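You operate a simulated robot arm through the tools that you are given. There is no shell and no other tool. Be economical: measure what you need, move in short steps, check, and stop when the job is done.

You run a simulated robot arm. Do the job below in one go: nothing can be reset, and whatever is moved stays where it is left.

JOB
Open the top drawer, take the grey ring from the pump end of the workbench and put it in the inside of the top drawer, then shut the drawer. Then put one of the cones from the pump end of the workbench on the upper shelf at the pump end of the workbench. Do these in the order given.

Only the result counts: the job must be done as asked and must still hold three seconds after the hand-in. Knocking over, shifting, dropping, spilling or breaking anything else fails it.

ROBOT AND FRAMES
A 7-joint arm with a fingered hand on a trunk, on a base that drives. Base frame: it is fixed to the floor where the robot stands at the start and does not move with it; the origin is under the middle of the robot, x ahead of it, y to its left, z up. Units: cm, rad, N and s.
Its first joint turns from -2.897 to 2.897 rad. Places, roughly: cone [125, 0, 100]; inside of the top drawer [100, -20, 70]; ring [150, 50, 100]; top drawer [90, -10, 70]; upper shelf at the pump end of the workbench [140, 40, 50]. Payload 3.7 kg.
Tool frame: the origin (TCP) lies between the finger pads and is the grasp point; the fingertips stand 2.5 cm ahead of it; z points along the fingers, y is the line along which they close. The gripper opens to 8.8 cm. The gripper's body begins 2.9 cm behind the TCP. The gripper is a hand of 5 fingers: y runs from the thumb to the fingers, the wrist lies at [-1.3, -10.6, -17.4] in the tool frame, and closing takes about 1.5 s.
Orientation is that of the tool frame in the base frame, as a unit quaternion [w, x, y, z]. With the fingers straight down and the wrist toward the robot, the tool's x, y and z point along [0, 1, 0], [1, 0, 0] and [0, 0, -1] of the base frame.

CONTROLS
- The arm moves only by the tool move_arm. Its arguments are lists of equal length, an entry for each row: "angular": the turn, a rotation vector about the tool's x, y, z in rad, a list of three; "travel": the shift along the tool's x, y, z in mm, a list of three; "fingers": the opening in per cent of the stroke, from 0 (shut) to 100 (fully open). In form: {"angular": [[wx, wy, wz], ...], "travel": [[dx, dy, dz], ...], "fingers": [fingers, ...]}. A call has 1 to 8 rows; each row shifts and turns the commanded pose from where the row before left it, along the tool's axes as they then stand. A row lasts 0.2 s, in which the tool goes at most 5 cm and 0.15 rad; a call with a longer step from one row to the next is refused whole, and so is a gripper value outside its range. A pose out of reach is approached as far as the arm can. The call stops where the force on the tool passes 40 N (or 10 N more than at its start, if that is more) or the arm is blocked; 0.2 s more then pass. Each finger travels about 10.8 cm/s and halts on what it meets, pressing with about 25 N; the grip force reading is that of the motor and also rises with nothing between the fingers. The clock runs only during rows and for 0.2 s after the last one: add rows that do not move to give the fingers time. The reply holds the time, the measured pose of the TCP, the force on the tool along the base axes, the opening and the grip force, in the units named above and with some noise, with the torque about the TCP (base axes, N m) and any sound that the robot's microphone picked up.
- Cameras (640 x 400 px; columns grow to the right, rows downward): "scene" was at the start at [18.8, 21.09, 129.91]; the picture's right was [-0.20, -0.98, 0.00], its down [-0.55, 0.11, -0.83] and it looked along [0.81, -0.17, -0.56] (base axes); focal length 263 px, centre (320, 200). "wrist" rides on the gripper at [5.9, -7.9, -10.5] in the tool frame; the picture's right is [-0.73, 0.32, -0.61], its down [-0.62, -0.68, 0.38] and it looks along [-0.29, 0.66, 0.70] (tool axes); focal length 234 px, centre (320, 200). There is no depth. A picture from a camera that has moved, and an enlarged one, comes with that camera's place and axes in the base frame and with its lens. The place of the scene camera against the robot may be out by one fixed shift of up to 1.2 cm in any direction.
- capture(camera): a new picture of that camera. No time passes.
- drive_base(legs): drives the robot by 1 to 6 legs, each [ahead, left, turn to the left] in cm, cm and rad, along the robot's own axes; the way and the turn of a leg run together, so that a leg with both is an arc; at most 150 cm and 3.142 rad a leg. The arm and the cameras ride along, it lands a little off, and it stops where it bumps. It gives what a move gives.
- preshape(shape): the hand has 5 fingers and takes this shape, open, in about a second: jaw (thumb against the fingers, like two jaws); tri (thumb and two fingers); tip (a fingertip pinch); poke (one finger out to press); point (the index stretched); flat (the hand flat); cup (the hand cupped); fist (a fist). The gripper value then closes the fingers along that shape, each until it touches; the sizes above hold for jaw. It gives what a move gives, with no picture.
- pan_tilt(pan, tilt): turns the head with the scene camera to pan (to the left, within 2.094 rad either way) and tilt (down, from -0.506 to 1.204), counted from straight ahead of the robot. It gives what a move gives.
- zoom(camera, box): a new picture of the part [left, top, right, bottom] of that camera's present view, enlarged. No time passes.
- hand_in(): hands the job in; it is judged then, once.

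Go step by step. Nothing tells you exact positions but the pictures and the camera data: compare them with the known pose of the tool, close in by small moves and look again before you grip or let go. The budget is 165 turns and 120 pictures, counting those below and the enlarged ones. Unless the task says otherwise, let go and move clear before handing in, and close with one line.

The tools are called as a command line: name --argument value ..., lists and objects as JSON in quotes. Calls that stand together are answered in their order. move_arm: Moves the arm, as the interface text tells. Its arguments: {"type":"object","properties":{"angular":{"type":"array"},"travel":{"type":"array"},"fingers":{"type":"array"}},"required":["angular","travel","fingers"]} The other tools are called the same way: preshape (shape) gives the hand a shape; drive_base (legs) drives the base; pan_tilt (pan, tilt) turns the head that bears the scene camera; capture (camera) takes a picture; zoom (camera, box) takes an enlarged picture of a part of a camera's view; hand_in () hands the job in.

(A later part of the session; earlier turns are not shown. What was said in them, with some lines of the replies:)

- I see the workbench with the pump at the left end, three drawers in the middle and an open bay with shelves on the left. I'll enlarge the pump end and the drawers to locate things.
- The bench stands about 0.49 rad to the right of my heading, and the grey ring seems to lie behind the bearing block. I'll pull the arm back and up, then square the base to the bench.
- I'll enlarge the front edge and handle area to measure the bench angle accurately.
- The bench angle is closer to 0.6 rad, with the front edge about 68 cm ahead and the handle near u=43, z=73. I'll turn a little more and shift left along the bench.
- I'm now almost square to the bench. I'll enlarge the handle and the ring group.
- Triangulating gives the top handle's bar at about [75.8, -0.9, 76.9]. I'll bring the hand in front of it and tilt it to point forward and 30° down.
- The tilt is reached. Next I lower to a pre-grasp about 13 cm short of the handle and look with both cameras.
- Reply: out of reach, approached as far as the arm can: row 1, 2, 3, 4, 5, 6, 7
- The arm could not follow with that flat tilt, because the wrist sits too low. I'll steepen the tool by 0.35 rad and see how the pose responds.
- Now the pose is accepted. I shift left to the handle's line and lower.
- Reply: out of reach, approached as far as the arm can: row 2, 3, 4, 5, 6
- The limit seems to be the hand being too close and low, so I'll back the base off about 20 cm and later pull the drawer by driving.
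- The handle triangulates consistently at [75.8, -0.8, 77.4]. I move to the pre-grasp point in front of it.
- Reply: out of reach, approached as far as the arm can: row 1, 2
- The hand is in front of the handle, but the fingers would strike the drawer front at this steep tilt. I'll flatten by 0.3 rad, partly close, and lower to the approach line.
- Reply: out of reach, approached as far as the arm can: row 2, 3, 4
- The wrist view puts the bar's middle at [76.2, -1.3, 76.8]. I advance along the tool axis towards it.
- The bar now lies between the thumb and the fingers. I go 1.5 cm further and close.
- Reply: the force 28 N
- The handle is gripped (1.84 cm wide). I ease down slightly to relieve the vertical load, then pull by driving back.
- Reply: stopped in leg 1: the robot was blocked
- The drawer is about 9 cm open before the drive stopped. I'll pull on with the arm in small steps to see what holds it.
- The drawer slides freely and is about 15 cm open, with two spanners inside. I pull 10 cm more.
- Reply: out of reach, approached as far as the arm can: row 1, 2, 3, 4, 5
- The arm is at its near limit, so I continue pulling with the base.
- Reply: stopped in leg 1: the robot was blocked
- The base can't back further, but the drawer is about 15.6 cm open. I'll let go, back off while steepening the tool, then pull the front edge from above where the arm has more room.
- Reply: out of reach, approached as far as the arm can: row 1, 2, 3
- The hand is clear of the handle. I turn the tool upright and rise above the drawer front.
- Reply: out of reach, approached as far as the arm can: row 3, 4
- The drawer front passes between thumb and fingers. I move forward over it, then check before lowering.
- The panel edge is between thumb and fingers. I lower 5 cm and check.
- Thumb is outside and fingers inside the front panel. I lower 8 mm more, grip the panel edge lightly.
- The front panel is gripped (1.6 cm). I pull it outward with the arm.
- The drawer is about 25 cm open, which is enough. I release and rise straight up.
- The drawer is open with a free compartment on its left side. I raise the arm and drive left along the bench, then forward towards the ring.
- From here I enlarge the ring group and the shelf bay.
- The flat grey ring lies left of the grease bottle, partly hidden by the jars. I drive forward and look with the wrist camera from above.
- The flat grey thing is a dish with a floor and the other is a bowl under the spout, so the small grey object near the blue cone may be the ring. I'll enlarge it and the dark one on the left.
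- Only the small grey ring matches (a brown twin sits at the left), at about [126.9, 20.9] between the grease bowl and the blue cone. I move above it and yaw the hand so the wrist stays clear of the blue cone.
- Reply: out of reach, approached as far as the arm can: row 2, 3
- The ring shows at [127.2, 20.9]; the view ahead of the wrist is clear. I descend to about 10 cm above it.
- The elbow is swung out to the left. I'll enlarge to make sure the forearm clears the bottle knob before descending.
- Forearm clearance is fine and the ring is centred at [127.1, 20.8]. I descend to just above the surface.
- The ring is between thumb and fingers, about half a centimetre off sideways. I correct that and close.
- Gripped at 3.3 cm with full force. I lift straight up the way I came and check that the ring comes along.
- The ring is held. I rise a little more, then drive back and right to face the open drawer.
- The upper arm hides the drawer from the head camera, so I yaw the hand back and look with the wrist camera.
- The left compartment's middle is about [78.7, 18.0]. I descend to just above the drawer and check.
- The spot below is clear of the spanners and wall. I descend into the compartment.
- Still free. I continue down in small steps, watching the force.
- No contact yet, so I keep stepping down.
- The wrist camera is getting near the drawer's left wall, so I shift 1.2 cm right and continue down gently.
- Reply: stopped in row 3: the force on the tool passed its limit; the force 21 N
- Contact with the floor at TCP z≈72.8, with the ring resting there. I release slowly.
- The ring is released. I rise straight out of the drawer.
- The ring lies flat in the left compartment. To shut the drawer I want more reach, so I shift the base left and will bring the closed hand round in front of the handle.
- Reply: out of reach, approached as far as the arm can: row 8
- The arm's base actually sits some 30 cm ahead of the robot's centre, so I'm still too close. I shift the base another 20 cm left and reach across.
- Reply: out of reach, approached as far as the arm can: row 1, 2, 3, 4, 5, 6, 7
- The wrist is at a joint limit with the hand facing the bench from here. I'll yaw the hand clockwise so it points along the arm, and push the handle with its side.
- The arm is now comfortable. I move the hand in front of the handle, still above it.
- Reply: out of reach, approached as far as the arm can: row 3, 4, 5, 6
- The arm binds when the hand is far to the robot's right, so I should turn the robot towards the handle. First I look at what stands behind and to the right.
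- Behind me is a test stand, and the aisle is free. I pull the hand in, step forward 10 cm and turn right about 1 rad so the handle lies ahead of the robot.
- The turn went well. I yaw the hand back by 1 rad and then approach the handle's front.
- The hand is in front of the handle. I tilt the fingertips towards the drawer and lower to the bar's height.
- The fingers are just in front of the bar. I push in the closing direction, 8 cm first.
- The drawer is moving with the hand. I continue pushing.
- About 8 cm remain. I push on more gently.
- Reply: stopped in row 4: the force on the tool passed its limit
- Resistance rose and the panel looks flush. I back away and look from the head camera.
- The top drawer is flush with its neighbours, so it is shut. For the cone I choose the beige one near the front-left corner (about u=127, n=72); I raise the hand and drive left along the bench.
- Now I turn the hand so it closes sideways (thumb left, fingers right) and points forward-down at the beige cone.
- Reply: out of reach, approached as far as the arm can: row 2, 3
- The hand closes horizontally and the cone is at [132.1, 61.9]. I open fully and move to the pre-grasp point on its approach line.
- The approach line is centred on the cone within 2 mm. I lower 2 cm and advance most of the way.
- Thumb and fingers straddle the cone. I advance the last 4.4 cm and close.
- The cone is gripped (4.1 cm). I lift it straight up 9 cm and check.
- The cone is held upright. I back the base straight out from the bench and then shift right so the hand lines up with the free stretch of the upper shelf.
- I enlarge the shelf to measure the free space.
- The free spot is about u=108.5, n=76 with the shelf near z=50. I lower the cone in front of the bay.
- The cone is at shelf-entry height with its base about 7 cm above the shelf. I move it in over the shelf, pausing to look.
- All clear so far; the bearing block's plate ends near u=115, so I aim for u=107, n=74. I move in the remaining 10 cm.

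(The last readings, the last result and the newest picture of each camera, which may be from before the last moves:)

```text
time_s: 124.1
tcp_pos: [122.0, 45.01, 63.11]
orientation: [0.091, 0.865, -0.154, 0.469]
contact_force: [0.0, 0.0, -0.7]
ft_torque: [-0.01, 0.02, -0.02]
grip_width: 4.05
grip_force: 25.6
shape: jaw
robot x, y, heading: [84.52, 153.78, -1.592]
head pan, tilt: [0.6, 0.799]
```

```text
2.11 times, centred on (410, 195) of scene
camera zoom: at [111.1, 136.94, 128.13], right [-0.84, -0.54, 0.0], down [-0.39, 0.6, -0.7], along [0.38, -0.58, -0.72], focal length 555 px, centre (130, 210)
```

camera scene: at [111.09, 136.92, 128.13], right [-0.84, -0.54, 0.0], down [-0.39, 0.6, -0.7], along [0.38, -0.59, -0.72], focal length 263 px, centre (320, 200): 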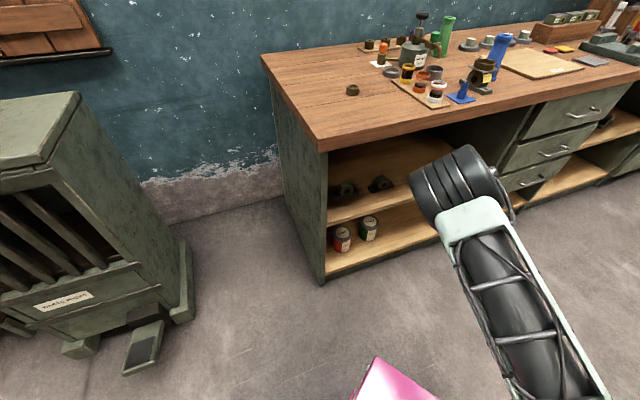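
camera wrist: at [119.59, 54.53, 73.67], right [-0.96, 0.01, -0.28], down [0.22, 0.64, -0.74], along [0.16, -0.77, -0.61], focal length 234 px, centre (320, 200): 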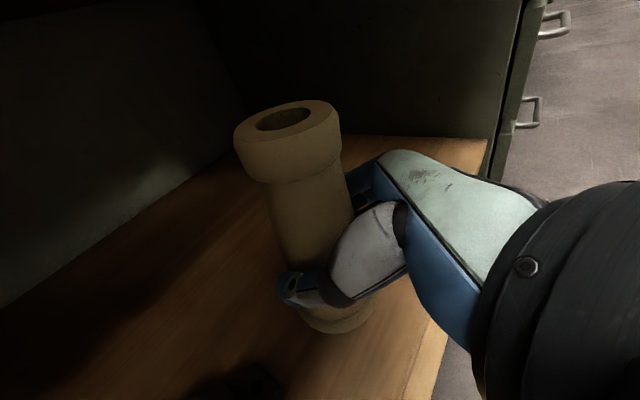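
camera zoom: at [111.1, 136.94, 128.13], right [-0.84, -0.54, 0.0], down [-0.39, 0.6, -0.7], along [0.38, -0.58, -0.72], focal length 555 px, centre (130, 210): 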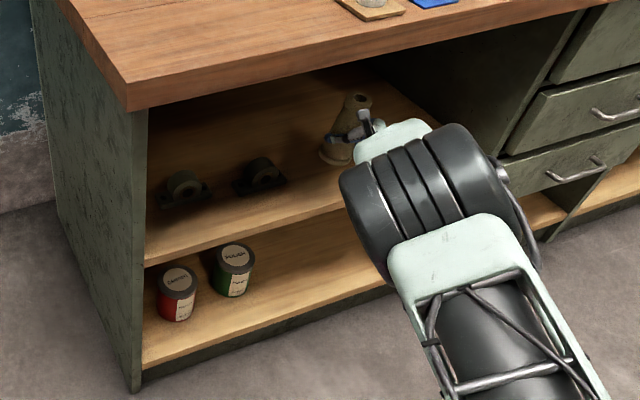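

The cone is over the free spot between the cup and the bearing block. I lower it gently.

move_arm --angular '[[0, 0, 0], [0, 0, 0], [0, 0, 0], [0, 0, 0]]' --travel '[[-12.6, -0.2, 8.2], [-12.6, -0.2, 8.2], [-8.4, -0.1, 5.4], [-4.2, 0, 2.7]]' --fingers '[20, 20, 20, 20]'

zoom --camera "wrist" --box '[200, 220, 440, 400]'

```text
time_s: 125.1
tcp_pos: [121.87, 45.03, 58.8]
orientation: [0.091, 0.865, -0.155, 0.469]
contact_force: [-0.3, 0.0, -0.2]
ft_torque: [0.0, -0.01, -0.03]
grip_width: 4.07
grip_force: 24.8
shape: jaw
robot x, y, heading: [84.17, 153.98, -1.595]
head pan, tilt: [0.6, 0.799]
```

```text
2.22 times, centred on (320, 310) of wrist
camera zoom: at [119.58, 54.54, 69.31], right [-0.96, 0.01, -0.27], down [0.22, 0.64, -0.74], along [0.16, -0.77, -0.61], focal length 520 px, centre (320, -44)
```

zoom: 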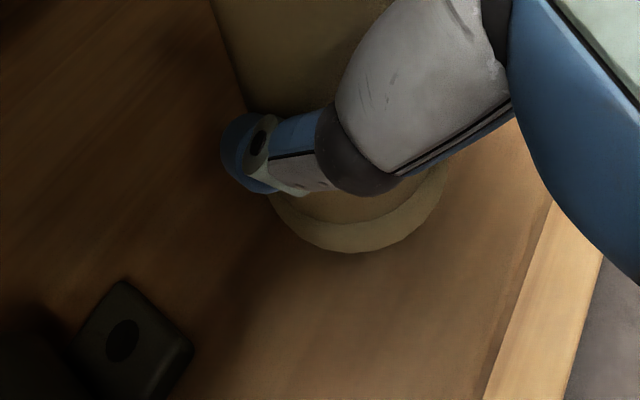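

move_arm --angular '[[0, 0, 0], [0, 0, 0], [0, 0, 0], [0, 0, 0]]' --travel '[[-4.2, 0, 2.7], [-4.2, 0, 2.7], [-4.2, 0, 2.7], [-4.2, 0, 2.7]]' --fingers '[20, 20, 20, 20]'

```text
time_s: 126.1
tcp_pos: [122.0, 45.17, 56.77]
orientation: [0.091, 0.865, -0.154, 0.469]
contact_force: [0.9, -0.1, 0.0]
ft_torque: [0.04, 0.02, 0.02]
grip_width: 4.07
grip_force: 24.6
shape: jaw
robot x, y, heading: [84.51, 153.51, -1.6]
head pan, tilt: [0.6, 0.799]
```

move_arm --angular '[[0, 0, 0], [0, 0, 0], [0, 0, 0]]' --travel '[[-3.4, 0, 2.2], [-3.4, 0, 2.2], [-3.4, 0, 2.2]]' --fingers '[20, 20, 20]'

zoom --camera "wrist" --box '[200, 220, 440, 400]'

```text
time_s: 126.9
tcp_pos: [122.04, 45.01, 55.71]
orientation: [0.091, 0.864, -0.155, 0.47]
contact_force: [0.6, -0.4, 2.9]
ft_torque: [-0.02, 0.03, 0.01]
grip_width: 4.05
grip_force: 24.7
shape: jaw
robot x, y, heading: [84.76, 154.37, -1.597]
head pan, tilt: [0.6, 0.799]
```

```text
2.22 times, centred on (320, 310) of wrist
camera zoom: at [119.62, 54.55, 66.18], right [-0.96, 0.01, -0.28], down [0.22, 0.64, -0.74], along [0.17, -0.77, -0.61], focal length 520 px, centre (320, -44)
```

zoom: 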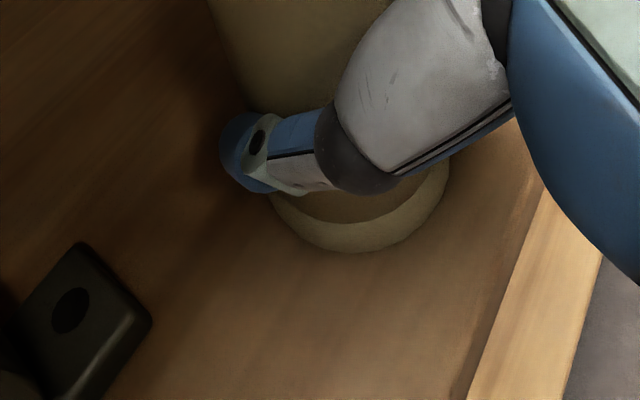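

Light contact: the cone's base is on the shelf. I settle 2 mm more and open slowly.

move_arm --angular '[[0, 0, 0], [0, 0, 0], [0, 0, 0], [0, 0, 0], [0, 0, 0], [0, 0, 0], [0, 0, 0], [0, 0, 0]]' --travel '[[-1.2, 0, 0.8], [0, 0, 0], [0, 0, 0], [0, 0, 0], [0, 0, 0], [0, 0, 0], [0, 0, 0], [0, 0, 0]]' --fingers '[30, 45, 50, 55, 60, 70, 80, 85]'

capture --camera "wrist"

```text
time_s: 128.7
tcp_pos: [122.05, 45.05, 55.36]
orientation: [0.09, 0.866, -0.154, 0.468]
contact_force: [0.6, 0.2, 0.8]
ft_torque: [0.0, 0.01, 0.0]
grip_width: 7.45
grip_force: 0.0
shape: jaw
robot x, y, heading: [84.3, 153.93, -1.598]
head pan, tilt: [0.6, 0.799]
```

```text
10 pictures are left
camera wrist: at [119.64, 54.58, 65.97], right [-0.96, 0.01, -0.27], down [0.22, 0.64, -0.74], along [0.16, -0.77, -0.61], focal length 234 px, centre (320, 200)
```

wrist: 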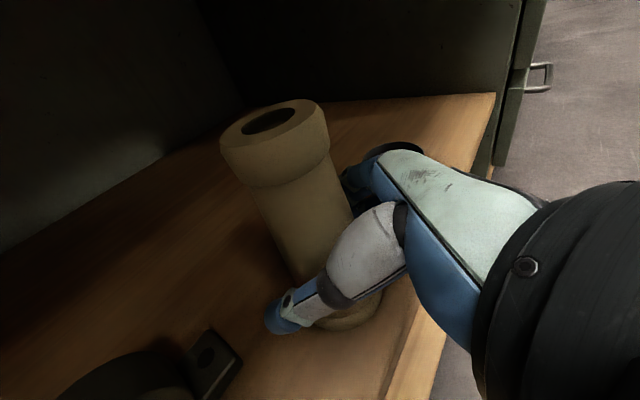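

The cone stands by itself. I withdraw along the approach line.

move_arm --angular '[[0, 0, 0], [0, 0, 0], [0, 0, 0], [0, 0, 0], [0, 0, 0]]' --travel '[[0, 0, -15], [0, 0, -25], [0, 0, -30], [0, 0, -30], [0, 0, -20]]' --fingers '[90, 90, 90, 90, 90]'

capture --camera "wrist"

```text
time_s: 129.9
tcp_pos: [112.56, 48.81, 61.81]
orientation: [0.09, 0.865, -0.154, 0.468]
contact_force: [0.0, -0.7, -1.1]
ft_torque: [0.0, 0.0, 0.01]
grip_width: 7.89
grip_force: 0.0
shape: jaw
robot x, y, heading: [84.32, 153.55, -1.595]
head pan, tilt: [0.6, 0.799]
```

```text
9 pictures are left
camera wrist: at [110.26, 58.23, 72.37], right [-0.96, 0.01, -0.27], down [0.22, 0.64, -0.74], along [0.16, -0.77, -0.61], focal length 234 px, centre (320, 200)
```

wrist: 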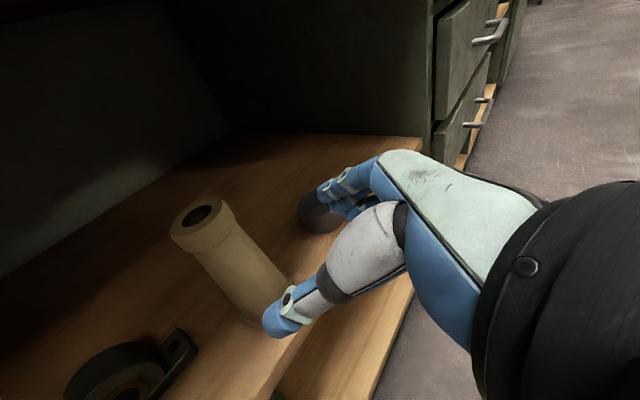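

The cone is free and upright. I draw the hand straight out of the bay.

move_arm --angular '[[0, 0, 0], [0, 0, 0], [0, 0, 0], [0, 0, 0], [0, 0, 0]]' --travel '[[-18.3, -8.7, -28.5], [-18.3, -8.7, -28.5], [-18.3, -8.7, -28.5], [-18.3, -8.7, -28.5], [-18.3, -8.7, -28.5]]' --fingers '[90, 90, 90, 90, 90]'

pan_tilt --pan 0.5 --tilt 0.7

capture --camera "scene"

capture --camera "wrist"

```text
time_s: 131.1
tcp_pos: [98.28, 58.94, 62.03]
orientation: [0.091, 0.865, -0.155, 0.469]
contact_force: [-1.0, 0.3, -0.3]
ft_torque: [0.01, -0.01, -0.01]
grip_width: 7.93
grip_force: 0.1
shape: jaw
robot x, y, heading: [84.21, 153.8, -1.596]
head pan, tilt: [0.6, 0.799]
```

```text
time_s: 131.8
tcp_pos: [98.26, 58.88, 62.02]
orientation: [0.091, 0.865, -0.155, 0.468]
contact_force: [-0.5, -0.7, 0.2]
ft_torque: [-0.02, -0.04, 0.01]
grip_width: 7.91
grip_force: 0.1
shape: jaw
robot x, y, heading: [84.32, 154.11, -1.599]
head pan, tilt: [0.499, 0.7]
```

```text
8 pictures are left
camera scene: at [110.59, 136.14, 128.95], right [-0.89, -0.46, 0.0], down [-0.29, 0.57, -0.76], along [0.35, -0.68, -0.64], focal length 263 px, centre (320, 200)
```

scene: 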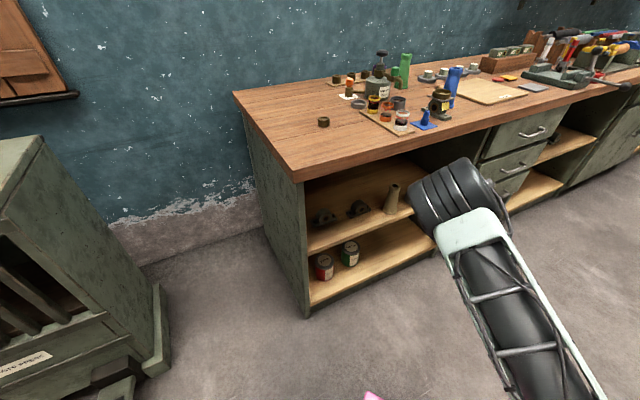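

```text
7 pictures are left
camera wrist: at [95.92, 68.29, 72.56], right [-0.96, 0.01, -0.28], down [0.22, 0.64, -0.74], along [0.16, -0.77, -0.61], focal length 234 px, centre (320, 200)
```

wrist: 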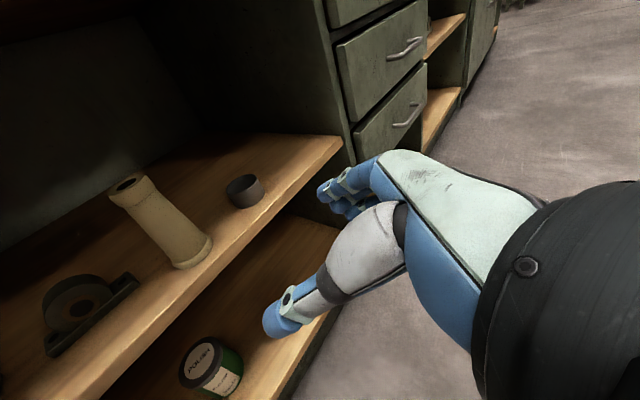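

The cone stands on the upper shelf, clear of the cup and bearing block, and the hand is out. One last check that the top drawer is still shut.

zoom --camera "scene" --box '[300, 60, 600, 260]'

```text
2.00 times, centred on (450, 160) of scene
camera zoom: at [110.59, 136.14, 128.95], right [-0.89, -0.46, 0.0], down [-0.29, 0.57, -0.76], along [0.35, -0.68, -0.64], focal length 527 px, centre (60, 280)
```

zoom: 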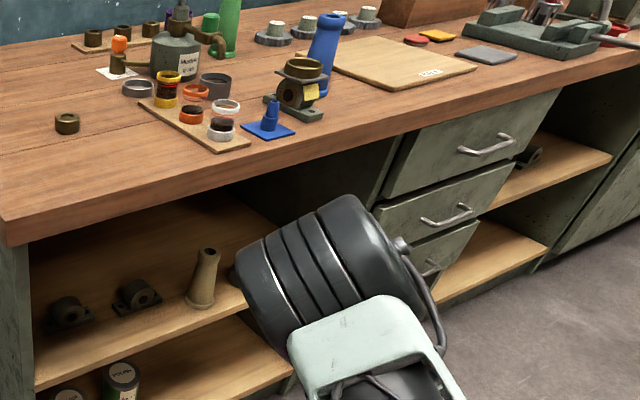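

The drawer is shut with the ring inside, the beige cone stands on the upper shelf, and everything else looks undisturbed. I hand in.

hand_in

```text
The job is handed in.
```

The grey ring is in the left compartment of the top drawer, the drawer is shut, and the beige cone stands on the upper shelf at the pump end. I took the small grey ring near the blue cone as the one meant. The job is handed in, but no verdict came back.
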